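You operate a simulated robot arm through the tools that you are given. There is no shell and no other tool. Be economical: measure what you need, move in short steps, check, and stop when the job is done.

You run a simulated two-armed robot. Do the job below in one go: nothing can be reset, and whatever is moved stays where it is left.

## Task
Put the green buckle from the top shelf of the low rack on the second shelf from the top from the bottom of the blue rack and the red buckle on the middle shelf of the low rack. Put the carton on the top shelf of the low rack away on the bottom shelf of the low rack. Take the orange capped fitting and put it on top of the yellow paper pack. Take the blue wheel on the top of the tool cart and put it away on the end of the bench by the small grey shelf. Pick up the blue grease cartridge from the top of the tool cart with one hand, pass it to the other hand and put it on the steel step. The order is free. Set down upright: orange capped fitting.
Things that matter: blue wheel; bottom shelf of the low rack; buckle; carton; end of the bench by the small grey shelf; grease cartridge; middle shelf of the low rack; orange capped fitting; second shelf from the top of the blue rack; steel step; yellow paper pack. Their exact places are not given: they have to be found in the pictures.

It is judged by the outcome, as a careful person would: the job done as asked, and still so three seconds after it is handed in. It fails if anything else is knocked over, pushed out of place, dropped, spilled or broken.

## Robot
Two 7-joint arms with two-finger parallel grippers on one trunk, on a base that drives. Base frame: it is fixed to the floor where the robot stands at the start and does not move with it; the origin is under the middle of the robot, x ahead of it, y to its left, z up; the surface under the hand at the start is at about z = 980. Units: mm, degrees, N and s.
The left shoulder is at the start at [62, 197, 1179], the right one opposite. With the tool pointing down near the work surface each hand reaches from about 320 to 720 mm from the robot's upright axis, wherever it stands, measured 20 degrees to its own side. Places, roughly: blue wheel (6x6x4 cm) [500, 1700, 900]; bottom shelf of the low rack [600, -100, 300]; buckle [750, 0, 1000]; carton [750, -250, 1000]; end of the bench by the small grey shelf [-3000, -1100, 900]; grease cartridge [500, 1750, 1000]; middle shelf of the low rack [600, -100, 600]; orange capped fitting (4x4x7 cm) [500, 600, 900]; second shelf from the top of the blue rack [600, 700, 1100]; steel step (24x36 cm) [-860, 2420, 300]; yellow paper pack (7x11x4 cm) [500, 1000, 500]. Payload 1.57 kg a hand.
The tool frame of a hand sits at the grasp point between the pads (the TCP): z along the fingers, y along the line on which they close. The tips reach 30 mm beyond it. The gripper opens to 110 mm. The fingers are 24 mm wide and 12 mm thick; the gripper's body (48 by 112 mm) begins 78 mm behind the TCP.
Orientation is told as [roll, pitch, yaw] about the base's x, y, z axes, in that order, counted from this pose: with the fingers straight down and closing along the base's y, the tool's x points along the base's -x, its y along +y and its z along -z.

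## Interface
- The arms move only by the tool play_rows. It takes "left_moves", "right_moves" or both (then of equal length, played together; a hand with none holds still); each is text: rows parted by semicolons, each of 7 numbers parted by spaces: the shift along the tool's x, y, z in units of 200 mm (1.0 is 200 mm), then the turn, a rotation vector about the tool's x, y, z in units of 90 degrees (1.0 is 90 degrees), then the opening, from 0 (shut) to 1 (fully open). In form: tx ty tz wx wy wz claw; .... A call has 1 to 10 rows; each row is the pose to reach, as a shift and turn from the pose commanded when the call began, along the tool's axes at that moment. A call with a number of a shift or a turn outside -1 to 1 is refused whole. A row lasts 0.2 s, in which the tool goes at most 50 mm and 8.6 degrees; a call with a longer step from one row to the next is refused whole, and so is a gripper value outside its range. Where a pose cannot be reached the arm comes as near as it can. A force on the tool above 40 N (or 10 N above the force at the start of the call, whichever is more), or a blocked arm, ends the call early, and 0.2 s more pass. The fingers move at their own pace (about 72 mm/s each) and stop on an object; they squeeze with about 32 N. The grip force told is the motor's: it shows also when the fingers shut on nothing. Time passes only in rows, and 0.2 s behind the last, so rows that repeat a pose let the fingers close. The reply holds the time, the measured pose of the TCP, the force on the tool along the base axes, the opening and the grip force, in the units named above and with some noise, with the torque about the TCP (base axes, N m) and any sound that the robot's microphone picked up.
- Cameras (640 x 400 px; columns grow to the right, rows downward): "scene" is now at [99.9, 14, 1753.4]; the picture's right is [0.17, -0.98, -0.00], its down [-0.82, -0.14, -0.55] and it looks along [0.55, 0.10, -0.83] (base axes); focal length 284 px, centre (320, 200). "left" rides on the left gripper at [70, -16, -141] in its tool frame; the picture's right is [0.23, 0.97, 0.00], its down [-0.85, 0.20, -0.48] and it looks along [-0.47, 0.11, 0.88] (tool axes); focal length 222 px, centre (320, 200). "right" rides on the right gripper at [70, 16, -141] in its tool frame; the picture's right is [-0.23, 0.97, 0.00], its down [-0.85, -0.20, -0.48] and it looks along [-0.47, -0.11, 0.88] (tool axes); focal length 222 px, centre (320, 200).
- capture(camera): a new picture of that camera. The clock stands still meanwhile.
- lift_body(by): slides the trunk up (or, below 0, down) by that many mm; the arms and the scene camera ride with it, the base frame stays. It gives what a move gives, with no picture.
- drive_base(legs): drives the robot by 1 to 6 legs, each [ahead, left, turn to the left] in mm, mm and degrees, along the robot's own axes; the way and the turn of a leg run together, so that a leg with both is an arc; at most 1500 mm and 180 degrees a leg. The arms and the cameras ride along, it lands a little off, and it stops where it bumps. It gives what a move gives.
- aim_head(pan, tilt): turns the head with the scene camera to pan (to the left, within 86 degrees either way) and tilt (down, from -29 to 69), counted from straight ahead of the robot. It gives what a move gives.
- probe_pixels(camera, pixels): for up to 12 pixels [column, row] of the newest picture of that camera ("zoom" is the newest enlarged one), the place [x, y, z] in the base frame of the surface seen there, good to about 2 mm. The clock stands still meanwhile.
- zoom(camera, box): a new picture of the part [left, top, right, bottom] of that camera's present view, enlarged. The clock stands still meanwhile.
- close_job(): hands the job in; it is judged then, once.

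Work in short steps. Measure before you move; look again where a grasp or a placing could have gone wrong, and mend it. You have 131 turns and 154 pictures in all, those below and enlarged ones among them. Open the grippers and draw the arms clear of the work before you hand the job in, unless the task says otherwise; then end with one line.

The tools are called after "Request:" as name(argument=value, ...) on one line, values as JSON. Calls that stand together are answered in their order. play_rows: Moves the arms, as the interface text tells. Its arguments: {"type":"object","properties":{"left_moves":{"type":"string"},"right_moves":{"type":"string"}},"required":[]} The other tools are called the same way: lift_body (by) slides the trunk up or down; drive_base (legs) drives the base; aim_head (pan, tilt) turns the head that bears the scene camera; capture (camera) takes a picture; probe_pixels (camera, pixels) gives the place of the surface under pixels of a picture; zoom (camera, box) takes an enlarged picture of a part of a camera's view; close_job () hands the job in.

At the start:

```text
time: 0.0
left_tcp_pos: [336.7, 179.0, 1405.7]
left_ee_rot: [-0.1, 0.2, 0.0]
left_force: [0.3, -0.8, 0.3]
left_moment: [0.02, 0.03, 0.0]
left_grip_width: 109.9
left_grip_force: 0.1
right_tcp_pos: [433.6, -122.8, 1428.7]
right_ee_rot: [0.1, 0.0, -0.1]
right_force: [0.7, -0.4, 0.5]
right_moment: [0.0, 0.01, -0.03]
right_grip_width: 109.8
right_grip_force: 0.1
trunk travel left (down, up): [-775.0, 215.0]
robot x, y, heading: [2.2, 1.7, 0.0]
head pan, tilt: [10.0, 56.3]
```

scene: 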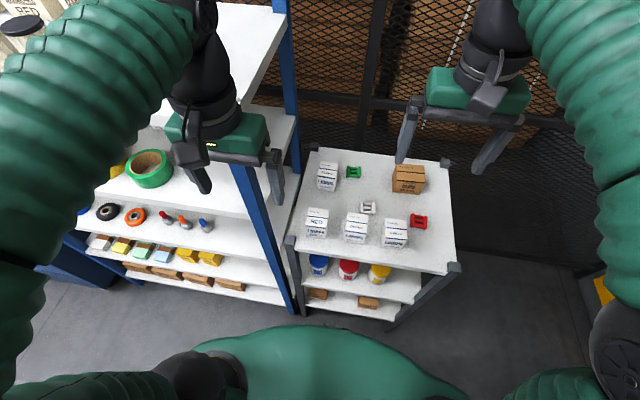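
right: 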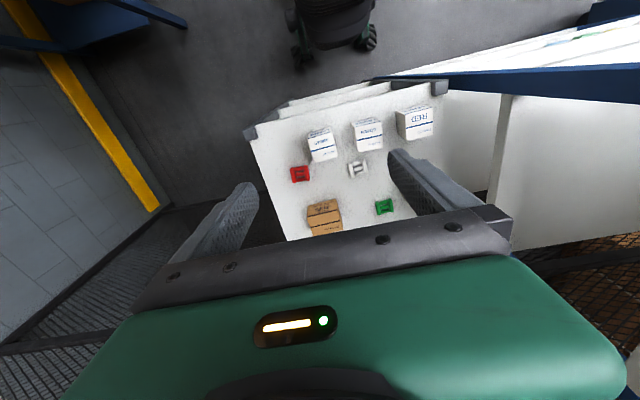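
left: 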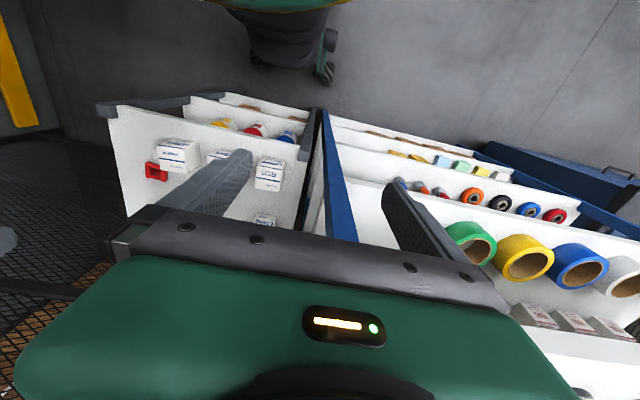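

The scene picture shows the low rack with the green buckle (353,172), red buckle (418,221), and carton (408,179), and the blue rack to the left. I probe those first.

Request:
probe_pixels(camera="scene", pixels=[[353, 172], [418, 221], [408, 172], [408, 187], [370, 207], [328, 178], [310, 152], [445, 165], [450, 270], [295, 240], [410, 288], [385, 310]])

Request:
zoom(camera="scene", box=[280, 140, 480, 330])

Request:
zoom(camera="scene", box=[60, 80, 300, 320])

```text
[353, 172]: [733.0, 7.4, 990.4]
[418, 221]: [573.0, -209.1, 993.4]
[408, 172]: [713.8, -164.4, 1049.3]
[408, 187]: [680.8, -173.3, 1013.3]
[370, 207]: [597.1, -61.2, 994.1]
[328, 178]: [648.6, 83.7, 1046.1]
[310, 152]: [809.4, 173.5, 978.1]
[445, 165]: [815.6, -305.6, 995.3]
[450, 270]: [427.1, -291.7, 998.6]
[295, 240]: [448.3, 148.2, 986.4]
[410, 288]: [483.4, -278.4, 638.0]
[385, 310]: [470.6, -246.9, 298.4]
```

```text
2.11 times, centred on (380, 235) of scene
```

zoom: 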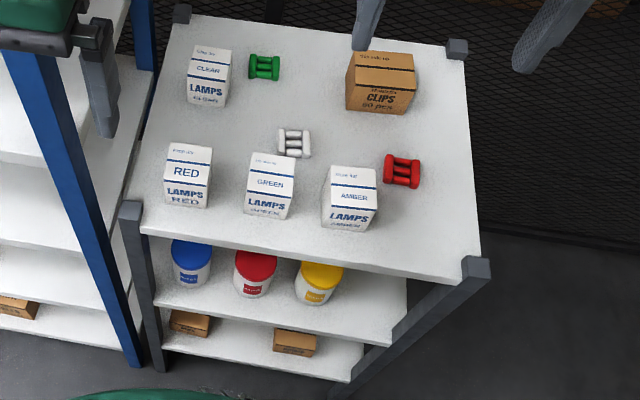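

```text
1.67 times, centred on (180, 200) of scene
```

zoom: 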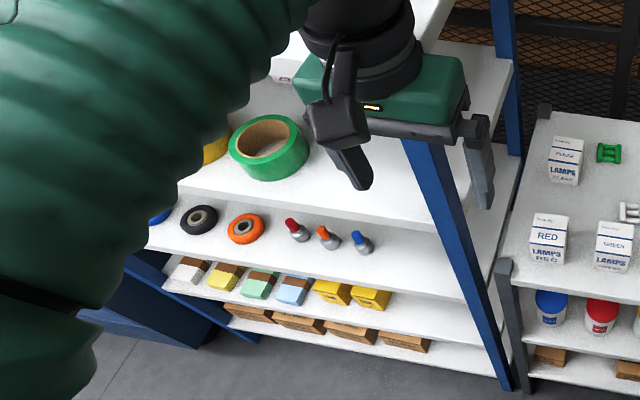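

Next I look over the rack and the surroundings by turning the head left.

Request:
aim_head(pan=45, tilt=40)

Request:
capture(camera="scene")

Request:
aim_head(pan=80, tilt=30)

Request:
capture(camera="scene")

```text
time: 1.0
left_tcp_pos: [336.6, 178.7, 1405.6]
left_ee_rot: [0.0, 0.0, 0.0]
left_force: [0.3, 0.5, -0.1]
left_moment: [0.0, -0.02, -0.01]
left_grip_width: 109.8
left_grip_force: 0.0
right_tcp_pos: [432.4, -122.2, 1428.9]
right_ee_rot: [0.1, 0.0, 0.0]
right_force: [-0.6, 0.4, -0.4]
right_moment: [0.0, 0.0, -0.02]
right_grip_width: 110.0
right_grip_force: 0.1
trunk travel left (down, up): [-775.0, 215.0]
robot x, y, heading: [-2.1, 1.9, -0.0]
head pan, tilt: [45.0, 40.0]
```

```text
148 pictures are left
```

scene: 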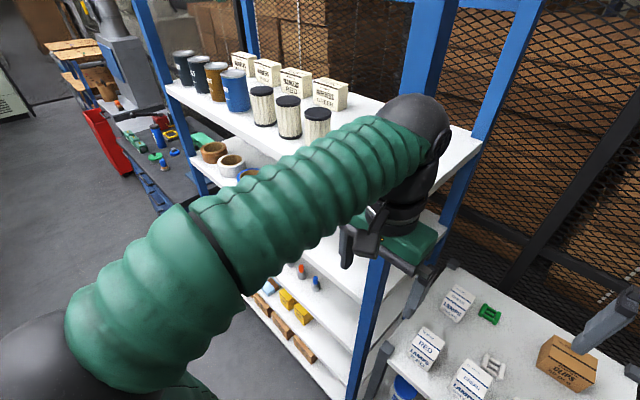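

```text
time: 2.0
left_tcp_pos: [335.7, 179.6, 1405.0]
left_ee_rot: [0.0, -0.1, 0.0]
left_force: [-0.2, -0.4, 0.0]
left_moment: [0.02, -0.02, -0.02]
left_grip_width: 110.1
left_grip_force: 0.1
right_tcp_pos: [434.0, -121.8, 1428.6]
right_ee_rot: [0.0, 0.0, 0.0]
right_force: [0.8, -0.3, 0.7]
right_moment: [0.02, -0.01, -0.01]
right_grip_width: 109.9
right_grip_force: 0.1
trunk travel left (down, up): [-775.0, 215.0]
robot x, y, heading: [-1.7, 4.1, -0.1]
head pan, tilt: [80.0, 30.0]
```

```text
147 pictures are left
```

scene: 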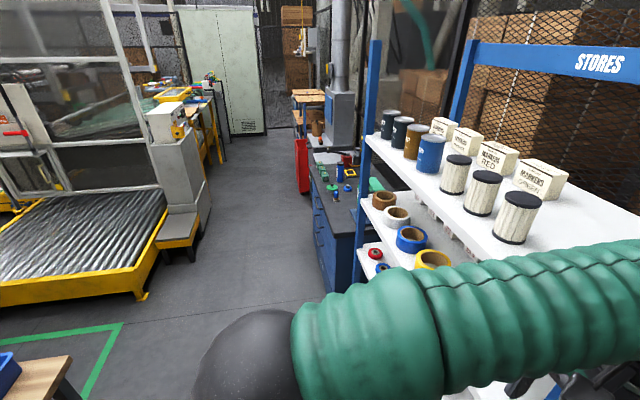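

I now look back at the low rack in detail, with the right-hand camera as well, to measure the extents of items and shelves.

Request:
aim_head(pan=-5, tilt=50)

Request:
zoom(camera="scene", box=[220, 150, 420, 275])

Request:
zoom(camera="right", box=[240, 70, 460, 250])

Request:
capture(camera="scene")

```text
time: 3.6
left_tcp_pos: [336.9, 178.5, 1403.9]
left_ee_rot: [0.0, 0.1, 0.0]
left_force: [-0.7, 0.8, -0.3]
left_moment: [-0.01, 0.01, -0.02]
left_grip_width: 110.0
left_grip_force: 0.2
right_tcp_pos: [434.3, -123.0, 1429.1]
right_ee_rot: [0.0, 0.0, 0.0]
right_force: [-0.2, 0.2, 0.5]
right_moment: [-0.01, -0.02, -0.02]
right_grip_width: 110.1
right_grip_force: 0.1
trunk travel left (down, up): [-775.0, 215.0]
robot x, y, heading: [2.3, -5.0, 0.2]
head pan, tilt: [-5.0, 50.0]
```

```text
3.20 times, centred on (320, 212) of scene
```

zoom: 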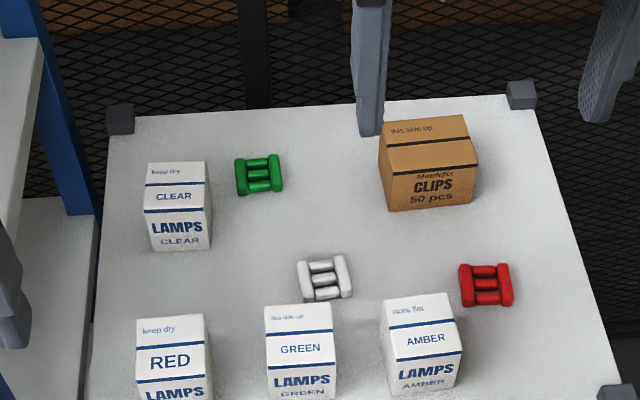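

```text
2.22 times, centred on (350, 160) of right
```

zoom: 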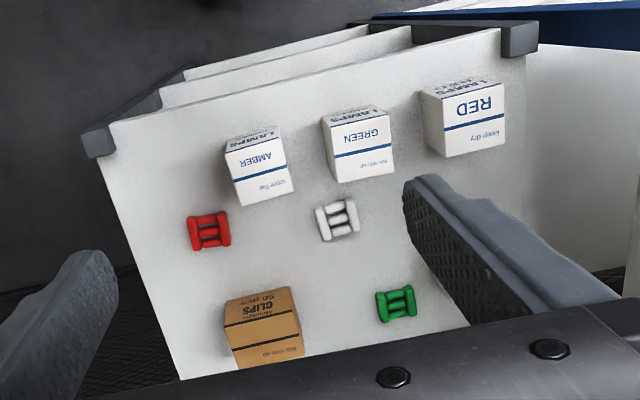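

```text
144 pictures are left
```

scene: 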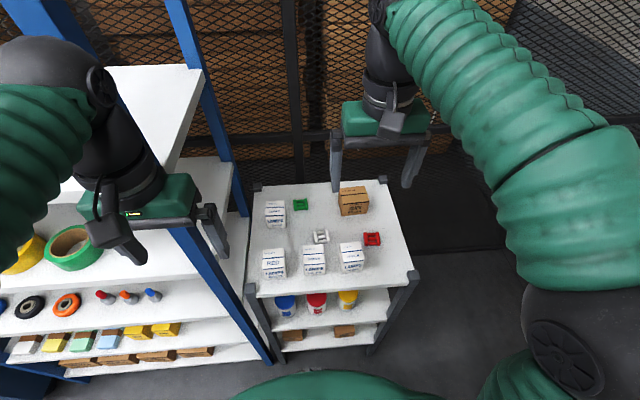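

The right-hand view shows everything from above; I probe buckle and carton corners there, and the rack shelves in the scene view.

Request:
probe_pixels(camera="zoom", pixels=[[190, 232], [209, 232], [229, 228], [379, 305], [396, 303], [413, 300], [225, 322], [300, 312], [265, 330], [236, 362], [256, 195], [290, 188]])

Request:
probe_pixels(camera="scene", pixels=[[285, 305], [347, 300], [370, 307], [365, 322], [335, 345], [370, 338], [340, 326], [310, 325], [265, 297], [408, 283], [345, 283], [293, 333]])

Request:
zoom(camera="scene", box=[240, 270, 430, 370])

```text
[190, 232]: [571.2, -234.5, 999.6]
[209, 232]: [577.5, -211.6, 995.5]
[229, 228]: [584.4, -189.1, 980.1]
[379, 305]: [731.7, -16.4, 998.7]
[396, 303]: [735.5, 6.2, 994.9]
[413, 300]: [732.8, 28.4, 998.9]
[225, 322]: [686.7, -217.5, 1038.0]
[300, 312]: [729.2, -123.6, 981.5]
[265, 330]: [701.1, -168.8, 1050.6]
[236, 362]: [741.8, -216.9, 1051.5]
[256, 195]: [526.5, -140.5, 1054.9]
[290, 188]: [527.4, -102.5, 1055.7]
```

```text
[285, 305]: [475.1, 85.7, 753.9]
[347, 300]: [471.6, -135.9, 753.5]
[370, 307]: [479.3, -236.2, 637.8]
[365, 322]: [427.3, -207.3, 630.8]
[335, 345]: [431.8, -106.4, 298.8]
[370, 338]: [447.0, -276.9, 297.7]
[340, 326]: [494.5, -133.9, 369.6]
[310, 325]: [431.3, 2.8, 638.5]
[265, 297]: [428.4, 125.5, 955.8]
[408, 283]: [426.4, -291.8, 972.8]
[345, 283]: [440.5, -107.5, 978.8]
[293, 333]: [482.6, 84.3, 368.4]
```

```text
3.37 times, centred on (335, 320) of scene
```

zoom: 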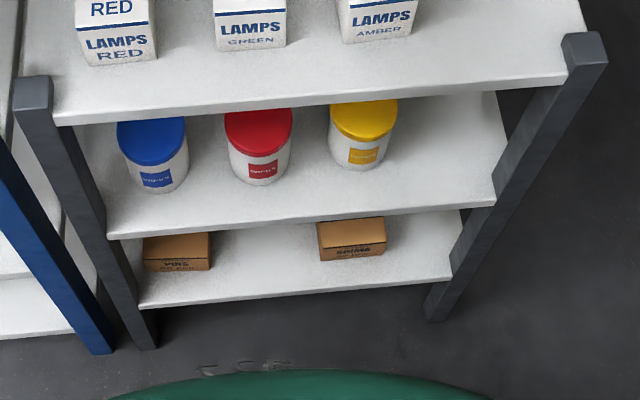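

The zoom shows free space right of the yellow can on the middle shelf, and between the two boxes on the bottom shelf. I measure posts, can and box edges.

Request:
probe_pixels(camera="zoom", pixels=[[585, 80], [563, 78], [508, 185], [515, 150], [435, 300], [391, 125], [345, 162], [209, 268], [145, 268], [319, 255], [385, 250], [480, 205]])

Request:
zoom(camera="scene", box=[0, 220, 240, 370])

```text
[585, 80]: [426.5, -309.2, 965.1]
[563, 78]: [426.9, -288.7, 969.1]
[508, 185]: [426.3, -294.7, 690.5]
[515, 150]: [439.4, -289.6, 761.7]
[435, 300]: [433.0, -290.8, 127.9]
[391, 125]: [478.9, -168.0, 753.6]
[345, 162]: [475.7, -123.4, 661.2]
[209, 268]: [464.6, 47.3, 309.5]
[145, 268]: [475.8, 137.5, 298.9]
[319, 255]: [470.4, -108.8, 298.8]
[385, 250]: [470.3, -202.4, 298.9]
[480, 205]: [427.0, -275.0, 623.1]
```

```text
2.67 times, centred on (120, 295) of scene
```

zoom: 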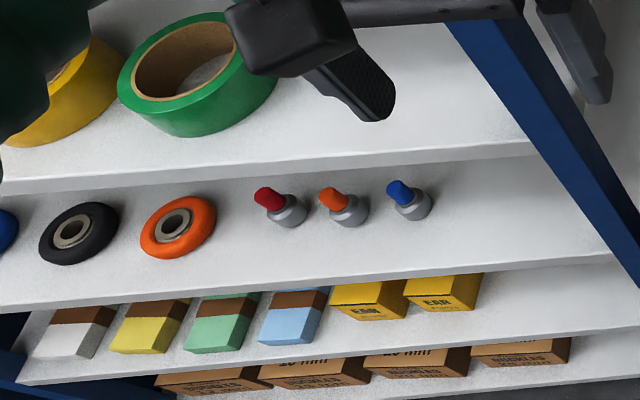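

The red buckle is at about (577,-212), bars along x, so I will grip across y with the right hand tilted 35° forward (clears the AMBER box). First a hover pose above it.

Request:
play_rows(right_moves="-.107 -.074 .149 0 -.065 0 .64; -.213 -.148 .298 0 -.13 0 .64; -.32 -.222 .448 0 -.194 0 .64; -.427 -.297 .597 0 -.259 0 .64; -.533 -.371 .746 0 -.324 0 .64; -.64 -.445 .895 0 -.389 0 .64; -.64 -.445 .895 0 -.389 0 .64")

Request:
zoom(camera="right", box=[160, 20, 480, 220])

```text
time: 5.2
left_tcp_pos: [336.1, 178.6, 1407.4]
left_ee_rot: [0.0, 0.0, 0.1]
left_force: [-0.7, -0.5, -0.6]
left_moment: [-0.05, 0.0, -0.04]
left_grip_width: 110.0
left_grip_force: 0.1
right_tcp_pos: [561.0, -212.4, 1250.9]
right_ee_rot: [0.0, -34.9, 0.0]
right_force: [0.3, 0.6, 0.0]
right_moment: [-0.01, 0.03, -0.01]
right_grip_width: 70.1
right_grip_force: 0.1
trunk travel left (down, up): [-775.0, 215.0]
robot x, y, heading: [-1.5, 0.9, 0.0]
head pan, tilt: [-5.0, 50.0]
```

```text
2.00 times, centred on (320, 120) of right
```

zoom: 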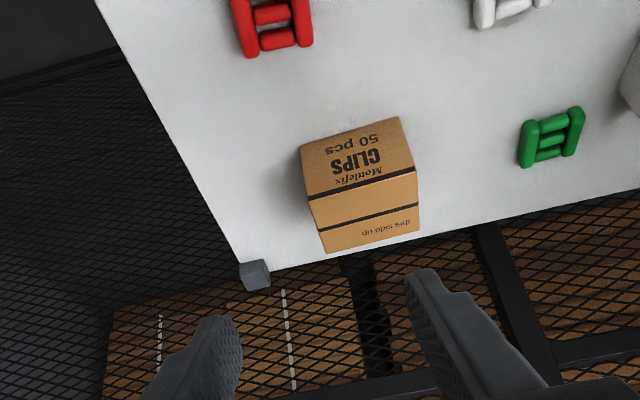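

The hover worked; this view shows the carton and buckles clearly, so I probe their corners.

Request:
probe_pixels(camera="zoom", pixels=[[247, 54], [307, 40], [236, 10], [275, 38], [310, 200], [413, 172], [325, 248], [417, 228], [523, 162], [573, 150], [530, 128], [578, 113]])

Request:
capture(camera="right")

```text
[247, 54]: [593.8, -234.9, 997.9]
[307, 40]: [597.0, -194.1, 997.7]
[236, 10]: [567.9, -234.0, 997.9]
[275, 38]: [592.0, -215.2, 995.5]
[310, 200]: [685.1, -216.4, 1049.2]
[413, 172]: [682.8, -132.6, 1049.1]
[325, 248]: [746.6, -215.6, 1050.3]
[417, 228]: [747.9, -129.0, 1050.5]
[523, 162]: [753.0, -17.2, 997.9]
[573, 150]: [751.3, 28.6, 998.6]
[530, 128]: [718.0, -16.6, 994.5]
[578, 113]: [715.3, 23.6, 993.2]
```

```text
140 pictures are left
```

right: 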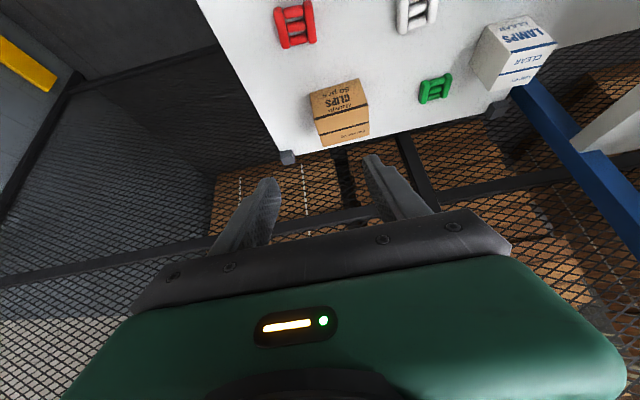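

Red buckle centre is (577,-213.5); I lower the right hand to it at TCP (566,-213.5,1013), then close.

Request:
play_rows(right_moves=".11 0 .165 0 0 0 .64; .22 0 .33 0 0 0 .64; .331 -.005 .495 0 0 0 .64; .441 -.005 .66 0 0 0 .64; .552 -.005 .824 0 0 0 .64; .62 -.005 .925 0 0 0 .64; .662 -.005 .989 0 0 0 .64; .662 -.005 .989 0 0 0 .1; .662 -.005 .989 0 0 0 .1; .662 -.005 .989 0 0 0 .1")

Request:
capture(camera="right")

```text
time: 7.4
left_tcp_pos: [336.7, 179.2, 1405.4]
left_ee_rot: [0.0, 0.0, 0.0]
left_force: [0.2, 0.4, 0.9]
left_moment: [-0.01, -0.02, 0.0]
left_grip_width: 110.0
left_grip_force: 0.1
right_tcp_pos: [566.5, -213.8, 1011.6]
right_ee_rot: [0.0, -35.0, 0.0]
right_force: [-0.2, -0.4, -0.1]
right_moment: [-0.01, 0.01, 0.02]
right_grip_width: 48.6
right_grip_force: 32.0
trunk travel left (down, up): [-775.0, 215.0]
robot x, y, heading: [4.7, 0.6, 0.4]
head pan, tilt: [-5.0, 50.0]
```

```text
139 pictures are left
```

right: 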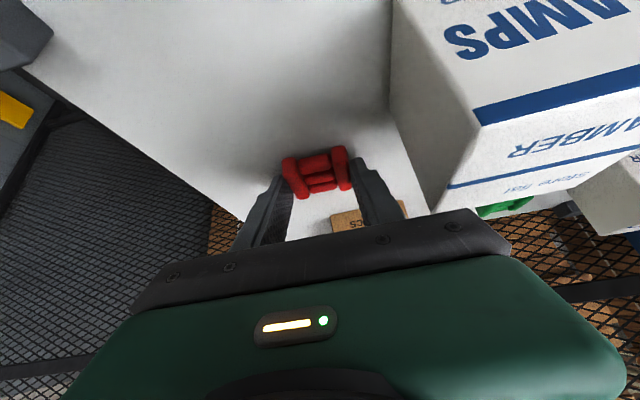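

Gripped at 48.6 mm. I lift 130 mm and draw back toward the robot.

Request:
play_rows(right_moves="-.124 0 -.177 0 0 0 .1; -.249 0 -.355 0 0 0 .1; -.373 0 -.532 0 0 0 .1; -.17 0 -.675 0 0 0 .1; .036 0 -.82 0 0 0 .1; .241 0 -.963 0 0 0 .1")

Request:
capture(camera="right")

```text
refused: row 5 steps farther than a row can; nothing moved
```

```text
138 pictures are left
```

right: 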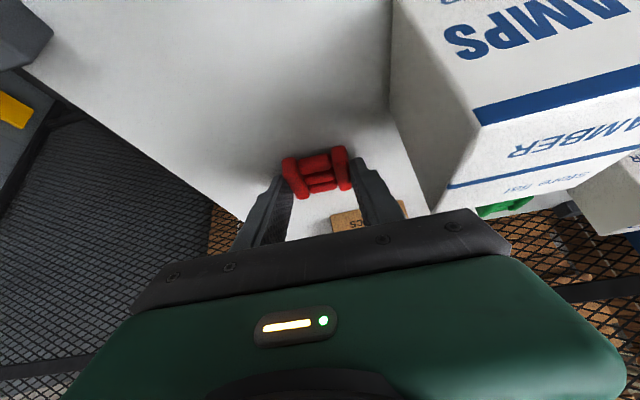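

The step was a hair too long; I repeat it with one more row.

Request:
play_rows(right_moves="-.124 0 -.177 0 0 0 .1; -.249 0 -.355 0 0 0 .1; -.373 0 -.532 0 0 0 .1; -.22 0 -.64 0 0 0 .1; -.066 0 -.748 0 0 0 .1; .087 0 -.855 0 0 0 .1; .241 0 -.963 0 0 0 .1")

```text
time: 9.0
left_tcp_pos: [334.3, 180.3, 1406.2]
left_ee_rot: [0.0, 0.0, 0.1]
left_force: [0.4, 0.4, -0.5]
left_moment: [-0.01, -0.03, -0.02]
left_grip_width: 110.1
left_grip_force: 0.1
right_tcp_pos: [435.6, -210.0, 1148.1]
right_ee_rot: [0.1, -34.8, -0.1]
right_force: [-0.3, -0.2, 0.0]
right_moment: [0.02, 0.04, -0.03]
right_grip_width: 11.0
right_grip_force: 0.0
right hand out of reach, approached as far as the arm can: row 7
trunk travel left (down, up): [-775.0, 215.0]
robot x, y, heading: [0.2, 0.8, -0.1]
head pan, tilt: [-5.0, 50.0]
```

The grip reads 11 mm with no force: the buckle slipped. I look where it went.

Request:
capture(camera="right")

Request:
capture(camera="scene")

```text
137 pictures are left
```

right: 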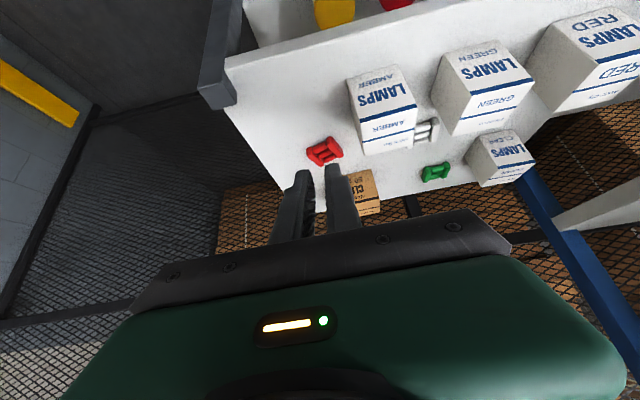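

```text
136 pictures are left
```

scene: 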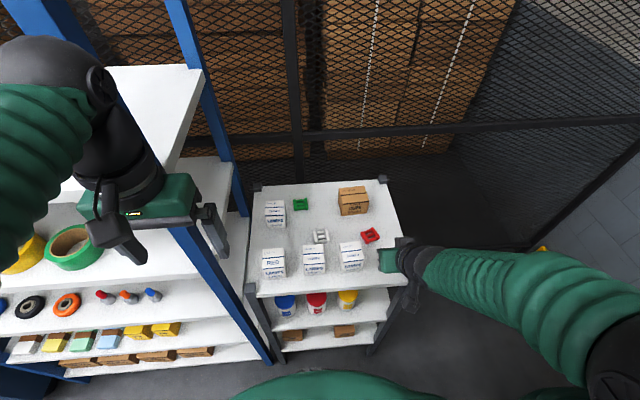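

The red buckle slid out of the tips and lies on the top shelf, turned a bit. I measure its new place for a steeper, lower grasp.

Request:
zoom(camera="right", box=[280, 120, 376, 180])

Request:
zoom(camera="scene", box=[330, 210, 410, 260])

```text
6.67 times, centred on (328, 150) of right
```

zoom: 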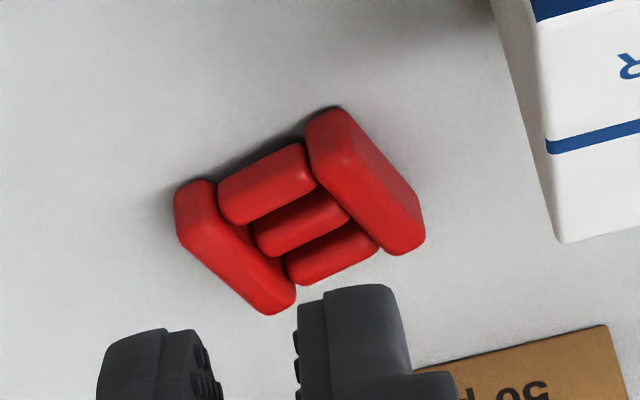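

```text
8.00 times, centred on (370, 235) of scene
```

zoom: 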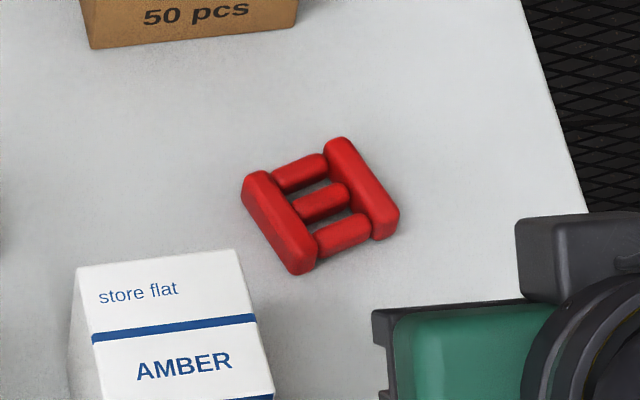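

Request:
probe_pixels(camera="zoom", pixels=[[262, 183], [302, 258], [338, 150], [385, 225], [320, 202], [260, 205]])

```text
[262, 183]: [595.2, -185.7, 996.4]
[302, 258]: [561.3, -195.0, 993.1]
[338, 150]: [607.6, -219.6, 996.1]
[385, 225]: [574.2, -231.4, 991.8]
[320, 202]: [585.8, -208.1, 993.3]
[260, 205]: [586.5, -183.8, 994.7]
```

Buckle now centred (584.5,-208), bars turned about 17°. I go back above it with 20° tilt, then yaw 17°.

Request:
play_rows(right_moves="-.114 0 .153 0 .042 0 .64; -.228 0 .306 0 .083 0 .64; -.342 0 .46 0 .125 0 .64; -.456 0 .613 0 .167 0 .64; -.456 0 .613 0 .167 0 .64")

Request:
play_rows(right_moves="0 0 0 -.032 0 -.089 .64; 0 0 0 -.065 0 -.178 .64; 0 0 0 -.065 0 -.178 .64")

```text
time: 10.2
left_tcp_pos: [336.0, 178.6, 1405.5]
left_ee_rot: [0.1, 0.0, 0.1]
left_force: [0.6, 0.1, 0.1]
left_moment: [0.03, -0.02, -0.01]
left_grip_width: 110.3
left_grip_force: 0.1
right_tcp_pos: [577.2, -212.2, 1097.2]
right_ee_rot: [0.0, -19.9, 0.0]
right_force: [-0.2, 0.8, 0.3]
right_moment: [0.02, -0.02, 0.0]
right_grip_width: 70.3
right_grip_force: 0.0
trunk travel left (down, up): [-775.0, 215.0]
robot x, y, heading: [-2.8, -3.2, 0.2]
head pan, tilt: [-5.0, 50.0]
```

```text
time: 11.0
left_tcp_pos: [335.1, 178.5, 1405.3]
left_ee_rot: [0.1, 0.0, 0.0]
left_force: [0.0, 1.1, -0.3]
left_moment: [0.02, -0.01, 0.01]
left_grip_width: 110.2
left_grip_force: 0.1
right_tcp_pos: [579.1, -212.3, 1098.6]
right_ee_rot: [0.1, -20.0, 17.0]
right_force: [-0.4, 0.5, 1.2]
right_moment: [0.0, 0.04, -0.02]
right_grip_width: 70.4
right_grip_force: 0.1
trunk travel left (down, up): [-775.0, 215.0]
robot x, y, heading: [0.8, 0.9, -0.1]
head pan, tilt: [-5.0, 50.0]
```

Orientation is right. I descend to about z=1010 and close fully.

Request:
play_rows(right_moves=".046 .004 .14 0 0 0 .64; .092 .012 .28 0 0 0 .64; .125 .012 .38 0 0 0 .64; .138 .012 .418 0 0 0 .64; .138 .012 .418 0 0 0 0; .138 .012 .418 0 0 0 0; .138 .012 .418 0 0 0 0; .138 .012 .418 0 0 0 0")

Request:
zoom(camera="right", box=[240, 100, 400, 200])

```text
time: 12.8
left_tcp_pos: [334.3, 182.0, 1406.2]
left_ee_rot: [-0.1, -0.1, 0.0]
left_force: [0.1, 0.2, 0.7]
left_moment: [0.0, -0.03, -0.03]
left_grip_width: 110.1
left_grip_force: 0.1
right_tcp_pos: [581.3, -209.4, 1011.8]
right_ee_rot: [-0.1, -20.1, 17.2]
right_force: [-4.0, 3.6, 15.1]
right_moment: [0.5, 0.17, 0.14]
right_grip_width: 48.8
right_grip_force: 31.7
trunk travel left (down, up): [-775.0, 215.0]
robot x, y, heading: [-0.4, -0.6, 0.1]
head pan, tilt: [-5.0, 50.0]
```

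```text
4.00 times, centred on (320, 150) of right
```

zoom: 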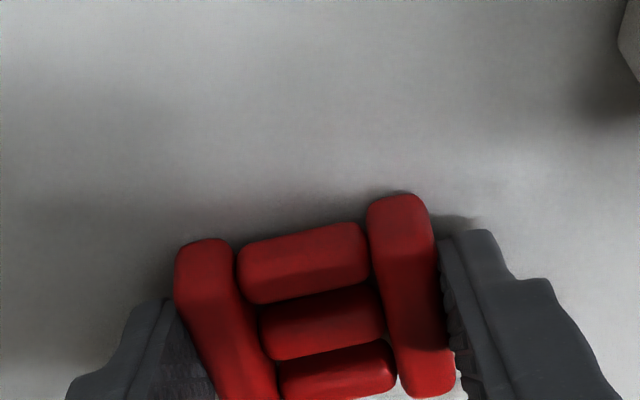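

Gripped with surface contact. I lift gently 60 mm and check.

Request:
play_rows(right_moves="-.017 0 -.047 0 0 0 0; -.052 0 -.141 0 0 0 0; -.103 0 -.282 0 0 0 0; -.103 0 -.282 0 0 0 0")

Request:
zoom(camera="right", box=[240, 100, 400, 200])

```text
time: 13.8
left_tcp_pos: [337.8, 179.3, 1405.1]
left_ee_rot: [-0.1, 0.1, 0.0]
left_force: [0.4, -0.7, 0.6]
left_moment: [-0.01, 0.01, 0.01]
left_grip_width: 110.0
left_grip_force: 0.0
right_tcp_pos: [584.3, -208.2, 1071.8]
right_ee_rot: [0.1, -20.0, 17.1]
right_force: [0.4, 0.8, -1.7]
right_moment: [0.01, 0.0, 0.0]
right_grip_width: 48.6
right_grip_force: 32.3
trunk travel left (down, up): [-775.0, 215.0]
robot x, y, heading: [-0.1, -1.9, 0.0]
head pan, tilt: [-5.0, 50.0]
```

```text
4.00 times, centred on (320, 150) of right
```

zoom: 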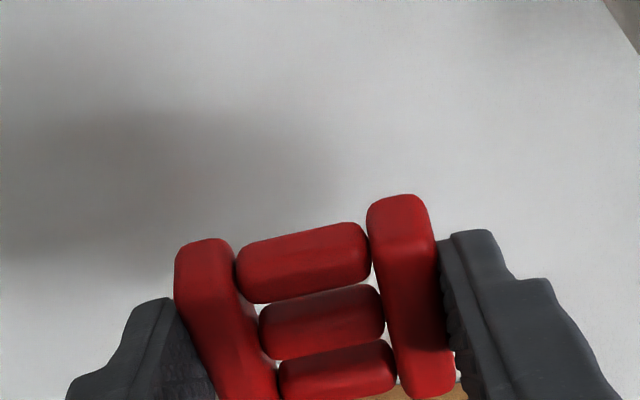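

Held firmly. I raise the trunk a little, back the base off, and then lower the trunk to the middle-shelf height.

Request:
lift_body(by=60)

Request:
drive_base(legs=[[-300, 0, 0]])

Request:
lift_body(by=-440)

```text
time: 14.8
left_tcp_pos: [337.5, 179.5, 1465.7]
left_ee_rot: [0.0, 0.0, 0.0]
left_force: [-0.4, 0.5, 0.6]
left_moment: [-0.02, -0.02, -0.03]
left_grip_width: 110.0
left_grip_force: 0.1
right_tcp_pos: [583.6, -208.9, 1132.6]
right_ee_rot: [0.1, -20.0, 17.0]
right_force: [0.5, 0.4, -0.1]
right_moment: [0.01, 0.01, -0.01]
right_grip_width: 48.9
right_grip_force: 32.0
trunk travel left (down, up): [-835.0, 155.0]
robot x, y, heading: [1.0, -1.1, -0.1]
head pan, tilt: [-5.0, 50.0]
```

```text
time: 16.8
left_tcp_pos: [45.2, 175.6, 1465.0]
left_ee_rot: [0.0, 0.3, -0.7]
left_force: [-1.0, 0.4, -0.6]
left_moment: [-0.01, 0.01, -0.02]
left_grip_width: 110.1
left_grip_force: 0.1
right_tcp_pos: [288.5, -215.4, 1130.2]
right_ee_rot: [0.1, -19.8, 16.3]
right_force: [-0.4, 0.1, -0.2]
right_moment: [0.02, 0.04, 0.04]
right_grip_width: 48.6
right_grip_force: 31.7
trunk travel left (down, up): [-835.0, 155.0]
robot x, y, heading: [-294.5, 2.1, -0.8]
head pan, tilt: [-5.0, 50.0]
```

```text
refused: -440 is not a number from -400 to 400
```

I lower 400 mm, then straighten the yaw and tilt the hand to 45°, all well in front of the rack.

Request:
lift_body(by=-400)

Request:
play_rows(right_moves=".031 0 .085 0 0 0 0; .031 0 .085 0 0 0 0")

```text
time: 20.7
left_tcp_pos: [41.2, 176.7, 1066.0]
left_ee_rot: [0.1, 0.1, -0.7]
left_force: [-0.2, 0.3, 0.0]
left_moment: [0.03, -0.04, 0.03]
left_grip_width: 109.9
left_grip_force: 0.0
right_tcp_pos: [284.1, -214.9, 732.4]
right_ee_rot: [-0.1, -20.0, 16.4]
right_force: [-0.4, -0.1, -0.1]
right_moment: [0.03, 0.03, 0.0]
right_grip_width: 48.7
right_grip_force: 31.8
trunk travel left (down, up): [-435.0, 555.0]
robot x, y, heading: [-293.7, -1.1, -0.6]
head pan, tilt: [-5.0, 50.0]
```

```text
time: 21.3
left_tcp_pos: [40.0, 177.7, 1066.5]
left_ee_rot: [0.1, 0.0, -0.7]
left_force: [-0.2, 0.6, -0.7]
left_moment: [-0.02, -0.02, -0.03]
left_grip_width: 110.0
left_grip_force: 0.1
right_tcp_pos: [285.5, -214.9, 714.8]
right_ee_rot: [0.0, -20.0, 16.4]
right_force: [0.4, 0.2, -0.5]
right_moment: [0.02, -0.02, 0.0]
right_grip_width: 48.7
right_grip_force: 32.2
trunk travel left (down, up): [-435.0, 555.0]
robot x, y, heading: [-294.8, 0.7, -0.7]
head pan, tilt: [-5.0, 50.0]
```

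I mistakenly put that turn into the shift columns (harmless, 17 mm lower). Now the real yaw and then the tilt.

Request:
play_rows(right_moves="0 0 0 .031 0 .085 0; 0 0 0 .062 0 .17 0")

Request:
play_rows(right_moves="0 0 0 0 -.092 0 0; 0 0 0 0 -.185 0 0; 0 0 0 0 -.278 0 0; 0 0 0 0 -.278 0 0")

Request:
capture(camera="right")

Request:
capture(camera="scene")

```text
time: 21.9
left_tcp_pos: [42.3, 177.8, 1066.5]
left_ee_rot: [0.0, 0.1, -0.7]
left_force: [0.0, 0.1, -0.5]
left_moment: [0.0, 0.03, 0.04]
left_grip_width: 109.8
left_grip_force: 0.0
right_tcp_pos: [285.2, -214.1, 712.8]
right_ee_rot: [-0.1, -20.0, 0.0]
right_force: [0.0, 0.2, -0.9]
right_moment: [0.0, 0.01, 0.01]
right_grip_width: 48.5
right_grip_force: 32.0
trunk travel left (down, up): [-435.0, 555.0]
robot x, y, heading: [-293.4, 0.4, -0.7]
head pan, tilt: [-5.0, 50.0]
```

```text
time: 22.9
left_tcp_pos: [41.1, 177.7, 1066.0]
left_ee_rot: [0.1, 0.0, -0.5]
left_force: [0.3, 0.1, 0.0]
left_moment: [-0.01, -0.02, -0.02]
left_grip_width: 110.2
left_grip_force: 0.1
right_tcp_pos: [284.6, -214.0, 715.3]
right_ee_rot: [0.0, -45.2, 0.1]
right_force: [0.0, -0.3, 0.7]
right_moment: [-0.03, 0.0, 0.03]
right_grip_width: 48.5
right_grip_force: 31.9
trunk travel left (down, up): [-435.0, 555.0]
robot x, y, heading: [-294.1, 3.2, -0.8]
head pan, tilt: [-5.0, 50.0]
```

```text
131 pictures are left
```

right: 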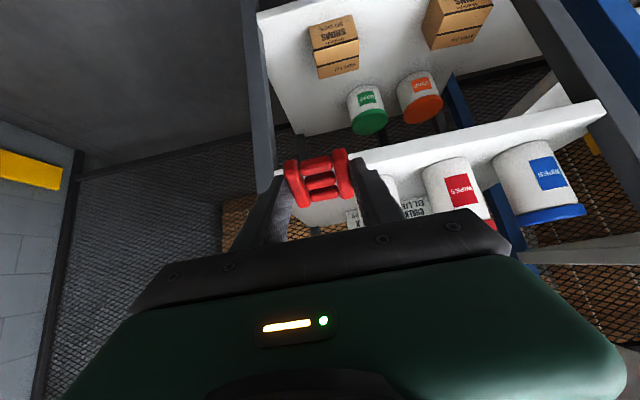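

```text
130 pictures are left
```

scene: 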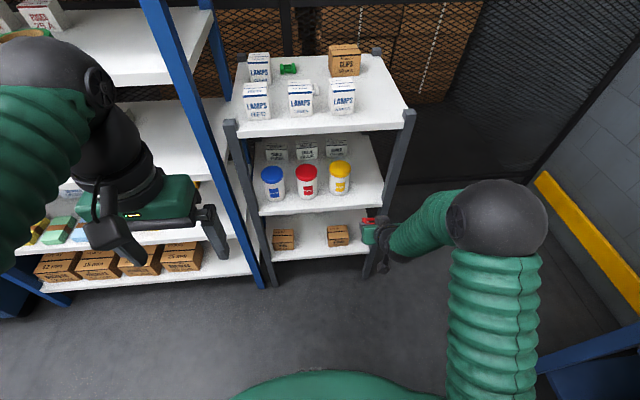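

The view shows the slot right of the yellow can. I drive ahead 140 mm with the buckle above the shelf level, then shift right.

Request:
play_rows(right_moves="0 -.09 0 0 0 0 0; 0 -.09 0 0 0 0 0")

Request:
drive_base(legs=[[140, 0, 0.7]])

Request:
capture(camera="right")

Request:
capture(camera="scene")

```text
time: 23.5
left_tcp_pos: [39.6, 176.4, 1065.0]
left_ee_rot: [0.0, 0.1, -0.8]
left_force: [-1.3, -0.4, -0.3]
left_moment: [0.0, -0.02, -0.01]
left_grip_width: 110.3
left_grip_force: 0.0
right_tcp_pos: [283.7, -231.0, 713.8]
right_ee_rot: [0.0, -45.0, 0.1]
right_force: [0.3, 0.9, 0.5]
right_moment: [-0.02, 0.0, -0.02]
right_grip_width: 48.6
right_grip_force: 32.0
trunk travel left (down, up): [-435.0, 555.0]
robot x, y, heading: [-297.6, 0.6, -0.9]
head pan, tilt: [-5.0, 50.0]
```

```text
time: 24.8
left_tcp_pos: [178.1, 179.9, 1065.4]
left_ee_rot: [0.0, 0.1, 0.0]
left_force: [0.1, -0.7, -0.9]
left_moment: [0.02, 0.05, 0.03]
left_grip_width: 110.1
left_grip_force: 0.1
right_tcp_pos: [426.8, -225.7, 713.8]
right_ee_rot: [0.1, -45.0, 0.8]
right_force: [-0.4, 0.1, -0.8]
right_moment: [0.0, -0.01, -0.03]
right_grip_width: 48.8
right_grip_force: 32.6
trunk travel left (down, up): [-435.0, 555.0]
robot x, y, heading: [-154.5, 0.8, 0.0]
head pan, tilt: [-5.0, 50.0]
```

```text
129 pictures are left
```

right: 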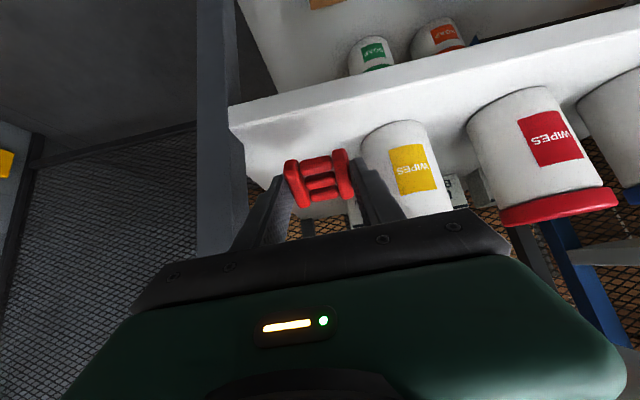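

```text
128 pictures are left
```

scene: 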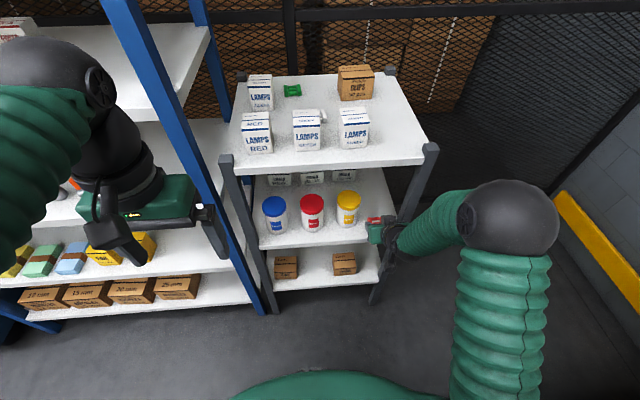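

I check the can edge and post in the right picture.

Request:
probe_pixels(camera="right", pixels=[[366, 150], [380, 135], [228, 170], [215, 220], [270, 150], [256, 180]])

```text
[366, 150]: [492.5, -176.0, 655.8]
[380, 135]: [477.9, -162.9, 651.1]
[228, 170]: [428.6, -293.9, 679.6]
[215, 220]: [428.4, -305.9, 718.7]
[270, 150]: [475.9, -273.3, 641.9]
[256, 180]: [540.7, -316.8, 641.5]
```

Slot is clear: can edge y=-177, post from y=-290. I move in 26 mm, 10 mm right and lower to touch.

Request:
play_rows(right_moves="-.046 -.025 .046 0 0 0 0; -.092 -.05 .092 0 0 0 0; -.04 -.05 .144 0 0 0 0; 0 -.05 .184 0 0 0 0; .02 -.05 .204 0 0 0 0; .039 -.05 .223 0 0 0 0")

Request:
capture(camera="right")

```text
time: 26.2
left_tcp_pos: [176.9, 179.3, 1065.0]
left_ee_rot: [0.0, 0.0, 0.0]
left_force: [-0.1, 0.0, -0.8]
left_moment: [0.01, 0.0, -0.01]
left_grip_width: 110.0
left_grip_force: 0.1
right_tcp_pos: [452.7, -235.6, 676.4]
right_ee_rot: [0.0, -45.0, 0.7]
right_force: [0.2, -0.3, -0.5]
right_moment: [-0.01, 0.01, 0.01]
right_grip_width: 48.4
right_grip_force: 32.1
trunk travel left (down, up): [-435.0, 555.0]
robot x, y, heading: [-157.5, -3.8, -0.2]
head pan, tilt: [-5.0, 50.0]
```

```text
127 pictures are left
```

right: 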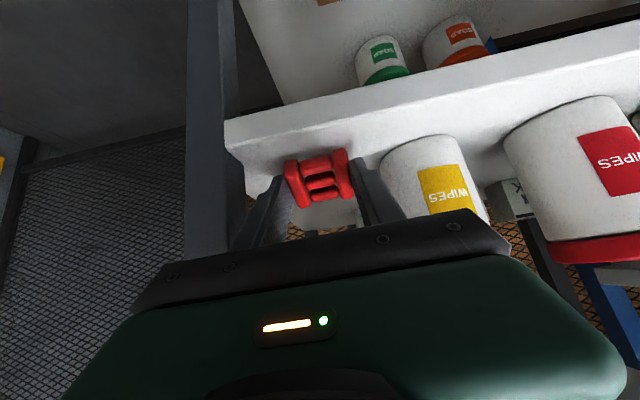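

No contact yet; I ease down a few mm more and look at the force.

Request:
play_rows(right_moves=".009 0 .009 0 0 0 0; .018 0 .018 0 0 0 0; .025 0 .025 0 0 0 0; .025 0 .025 0 0 0 0")

Request:
zoom(camera="right", box=[220, 80, 460, 230])

```text
time: 27.2
left_tcp_pos: [176.2, 180.0, 1065.7]
left_ee_rot: [-0.1, 0.1, -0.1]
left_force: [0.4, 0.6, -0.2]
left_moment: [-0.03, 0.0, -0.02]
left_grip_width: 109.9
left_grip_force: 0.0
right_tcp_pos: [451.1, -234.8, 673.7]
right_ee_rot: [0.0, -45.5, 0.8]
right_force: [1.2, -2.1, 19.3]
right_moment: [-0.02, -0.11, -0.03]
right_grip_width: 48.8
right_grip_force: 32.3
trunk travel left (down, up): [-435.0, 555.0]
robot x, y, heading: [-158.6, -2.7, 0.0]
head pan, tilt: [-5.0, 50.0]
```

```text
2.67 times, centred on (340, 155) of right
```

zoom: 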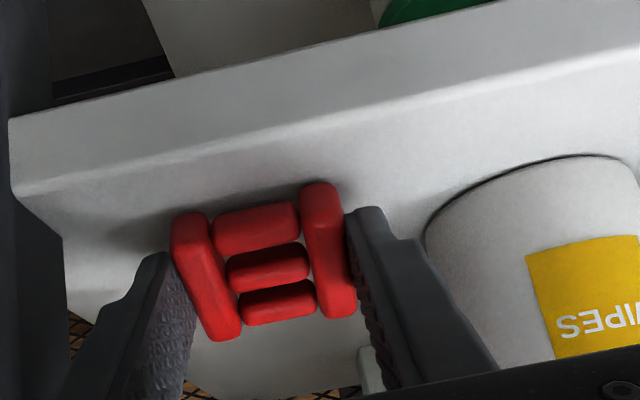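

Contact at 19 N. I open to 66 mm and look.

Request:
play_rows(right_moves="0 0 0 0 0 0 .5; 0 0 0 0 0 0 .6; 0 0 0 0 0 0 .6; 0 0 0 0 0 0 .6")

Request:
zoom(camera="right", box=[220, 80, 460, 230])

```text
time: 28.2
left_tcp_pos: [177.1, 179.9, 1065.7]
left_ee_rot: [0.0, 0.0, 0.0]
left_force: [0.2, -1.4, -0.2]
left_moment: [0.01, -0.01, 0.01]
left_grip_width: 110.1
left_grip_force: 0.0
right_tcp_pos: [452.3, -235.6, 670.3]
right_ee_rot: [0.0, -45.0, 0.8]
right_force: [0.0, 0.1, 0.4]
right_moment: [-0.02, 0.01, 0.0]
right_grip_width: 66.0
right_grip_force: 0.0
trunk travel left (down, up): [-435.0, 555.0]
robot x, y, heading: [-156.0, 1.4, 0.1]
head pan, tilt: [-5.0, 50.0]
```

```text
2.67 times, centred on (340, 155) of right
```

zoom: 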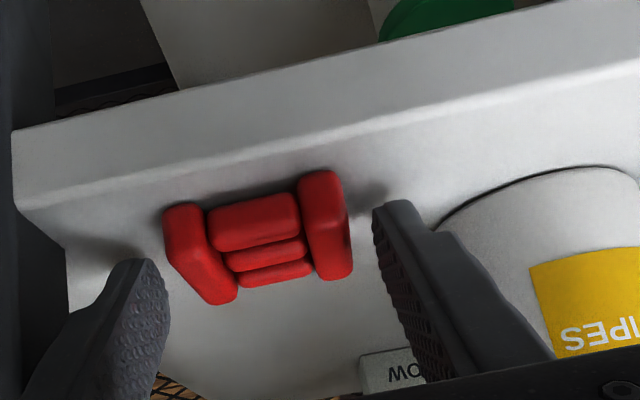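

The buckle lies flat on the middle shelf. I draw the hand back and up, drive back, and raise the trunk for the carton.

Request:
play_rows(right_moves="0 0 -.2 0 0 0 .6; 0 0 -.4 0 0 0 .6; 0 0 -.5 0 0 0 .6")

Request:
drive_base(legs=[[-180, 0, 0]])

Request:
lift_body(by=400)

Request:
capture(camera="scene")

```text
time: 29.0
left_tcp_pos: [176.0, 179.7, 1065.2]
left_ee_rot: [0.0, 0.0, 0.1]
left_force: [-1.1, -0.2, 0.0]
left_moment: [0.0, -0.04, 0.02]
left_grip_width: 109.9
left_grip_force: 0.1
right_tcp_pos: [381.6, -233.0, 743.5]
right_ee_rot: [0.0, -45.2, 0.8]
right_force: [-0.5, 0.2, -0.5]
right_moment: [-0.01, -0.03, -0.02]
right_grip_width: 66.1
right_grip_force: 0.0
trunk travel left (down, up): [-435.0, 555.0]
robot x, y, heading: [-158.3, -3.4, -0.2]
head pan, tilt: [-5.0, 50.0]
```

```text
time: 30.5
left_tcp_pos: [-0.1, 178.9, 1065.5]
left_ee_rot: [0.0, 0.0, -0.2]
left_force: [-0.6, 0.0, -0.5]
left_moment: [0.01, -0.03, 0.01]
left_grip_width: 110.1
left_grip_force: 0.1
right_tcp_pos: [203.2, -234.4, 742.2]
right_ee_rot: [0.0, -45.1, 0.7]
right_force: [-0.1, -0.1, 0.1]
right_moment: [0.01, 0.0, 0.01]
right_grip_width: 65.9
right_grip_force: 0.1
trunk travel left (down, up): [-435.0, 555.0]
robot x, y, heading: [-335.3, 2.6, -0.0]
head pan, tilt: [-5.0, 50.0]
```

```text
time: 34.3
left_tcp_pos: [-1.1, 179.9, 1466.3]
left_ee_rot: [-0.1, 0.0, -0.1]
left_force: [-0.6, 0.8, 0.7]
left_moment: [0.0, 0.0, 0.03]
left_grip_width: 109.8
left_grip_force: 0.0
right_tcp_pos: [203.4, -235.3, 1143.2]
right_ee_rot: [0.0, -45.1, 0.8]
right_force: [-0.7, 1.0, -0.1]
right_moment: [0.02, 0.0, 0.01]
right_grip_width: 66.1
right_grip_force: 0.0
trunk travel left (down, up): [-835.0, 155.0]
robot x, y, heading: [-333.8, 3.0, 0.1]
head pan, tilt: [-5.0, 50.0]
```

```text
124 pictures are left
```

scene: 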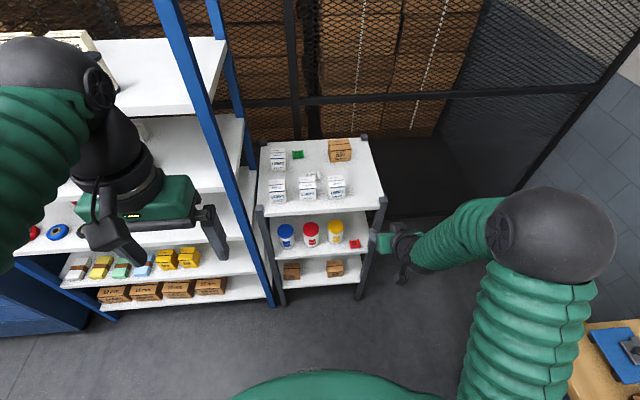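

Now I yaw the right hand toward +y (in two halves) with the 45° tilt, to take the carton from its right side.

Request:
play_rows(right_moves="0 0 0 -.059 0 -.059 .9; 0 0 0 -.118 0 -.118 .9; 0 0 0 -.177 0 -.177 .9; 0 0 0 -.236 0 -.236 .9; 0 0 0 -.295 0 -.295 .9; 0 0 0 -.354 0 -.354 .9")

Request:
play_rows(right_moves="0 0 0 -.059 0 -.059 .9; 0 0 0 -.118 0 -.118 .9; 0 0 0 -.177 0 -.177 .9; 0 0 0 -.236 0 -.236 .9; 0 0 0 -.295 0 -.295 .9; 0 0 0 -.348 0 -.348 .9; 0 0 0 -.348 0 -.348 .9")

```text
time: 35.7
left_tcp_pos: [0.8, 178.8, 1467.0]
left_ee_rot: [0.1, 0.0, -0.1]
left_force: [1.3, -0.1, 0.6]
left_moment: [0.0, 0.01, 0.01]
left_grip_width: 109.8
left_grip_force: 0.0
right_tcp_pos: [204.3, -235.6, 1142.0]
right_ee_rot: [0.0, -45.1, 45.8]
right_force: [-1.0, 0.3, 0.0]
right_moment: [0.02, -0.02, -0.05]
right_grip_width: 99.1
right_grip_force: 0.1
trunk travel left (down, up): [-835.0, 155.0]
robot x, y, heading: [-335.9, 1.1, 0.0]
head pan, tilt: [-5.0, 50.0]
```

```text
time: 37.3
left_tcp_pos: [-1.8, 178.9, 1467.0]
left_ee_rot: [0.0, -0.1, 0.0]
left_force: [0.0, -0.4, 0.5]
left_moment: [-0.01, -0.02, 0.01]
left_grip_width: 110.0
left_grip_force: 0.2
right_tcp_pos: [202.8, -234.8, 1141.7]
right_ee_rot: [-0.2, -45.0, 90.3]
right_force: [-0.6, -0.7, -0.1]
right_moment: [0.0, -0.01, 0.02]
right_grip_width: 99.2
right_grip_force: 0.1
trunk travel left (down, up): [-835.0, 155.0]
robot x, y, heading: [-334.9, 5.4, 0.2]
head pan, tilt: [-5.0, 50.0]
```

Reached yaw 90. I drive ahead 355 mm and shift the hand in x beside the carton.

Request:
drive_base(legs=[[355, 0, 0]])

Request:
play_rows(right_moves=".022 -.2 -.022 0 0 0 .9; .044 -.4 -.044 0 0 0 .9; .066 -.6 -.066 0 0 0 .9; .088 -.79 -.088 0 0 0 .9; .088 -.79 -.088 0 0 0 .9")

Request:
capture(camera="right")

Request:
capture(camera="scene")

```text
time: 39.6
left_tcp_pos: [352.9, 184.1, 1466.6]
left_ee_rot: [0.1, -0.2, 0.6]
left_force: [0.5, -0.5, 1.1]
left_moment: [-0.01, 0.02, 0.0]
left_grip_width: 110.1
left_grip_force: 0.0
right_tcp_pos: [562.9, -227.2, 1143.1]
right_ee_rot: [-0.4, -44.9, 91.0]
right_force: [0.2, -0.8, 0.4]
right_moment: [0.01, 0.0, -0.02]
right_grip_width: 99.1
right_grip_force: 0.0
trunk travel left (down, up): [-835.0, 155.0]
robot x, y, heading: [23.2, 3.3, 0.5]
head pan, tilt: [-5.0, 50.0]
```

```text
time: 40.8
left_tcp_pos: [355.3, 186.5, 1465.6]
left_ee_rot: [0.0, -0.1, 0.7]
left_force: [0.5, -0.4, 0.6]
left_moment: [-0.03, 0.02, 0.05]
left_grip_width: 110.4
left_grip_force: 0.0
right_tcp_pos: [673.9, -232.4, 1142.1]
right_ee_rot: [-0.2, -45.1, 91.0]
right_force: [0.4, 0.6, 0.0]
right_moment: [-0.01, -0.01, 0.01]
right_grip_width: 99.1
right_grip_force: 0.0
right hand out of reach, approached as far as the arm can: row 3, 4, 5
trunk travel left (down, up): [-835.0, 155.0]
robot x, y, heading: [25.5, 5.5, 0.6]
head pan, tilt: [-5.0, 50.0]
```

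```text
123 pictures are left
```

right: 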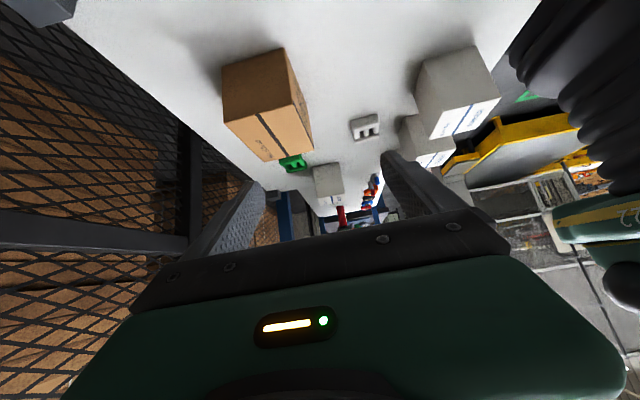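

```text
122 pictures are left
```

scene: 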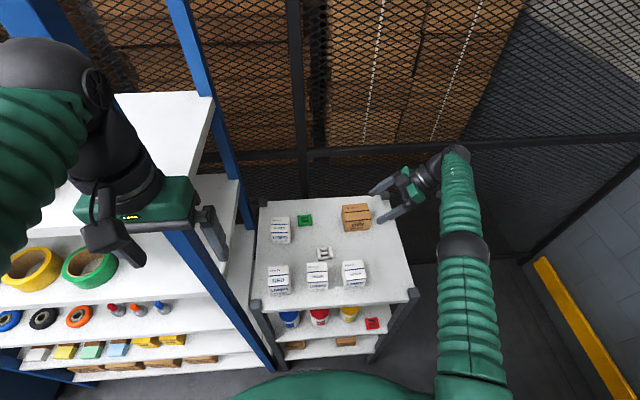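

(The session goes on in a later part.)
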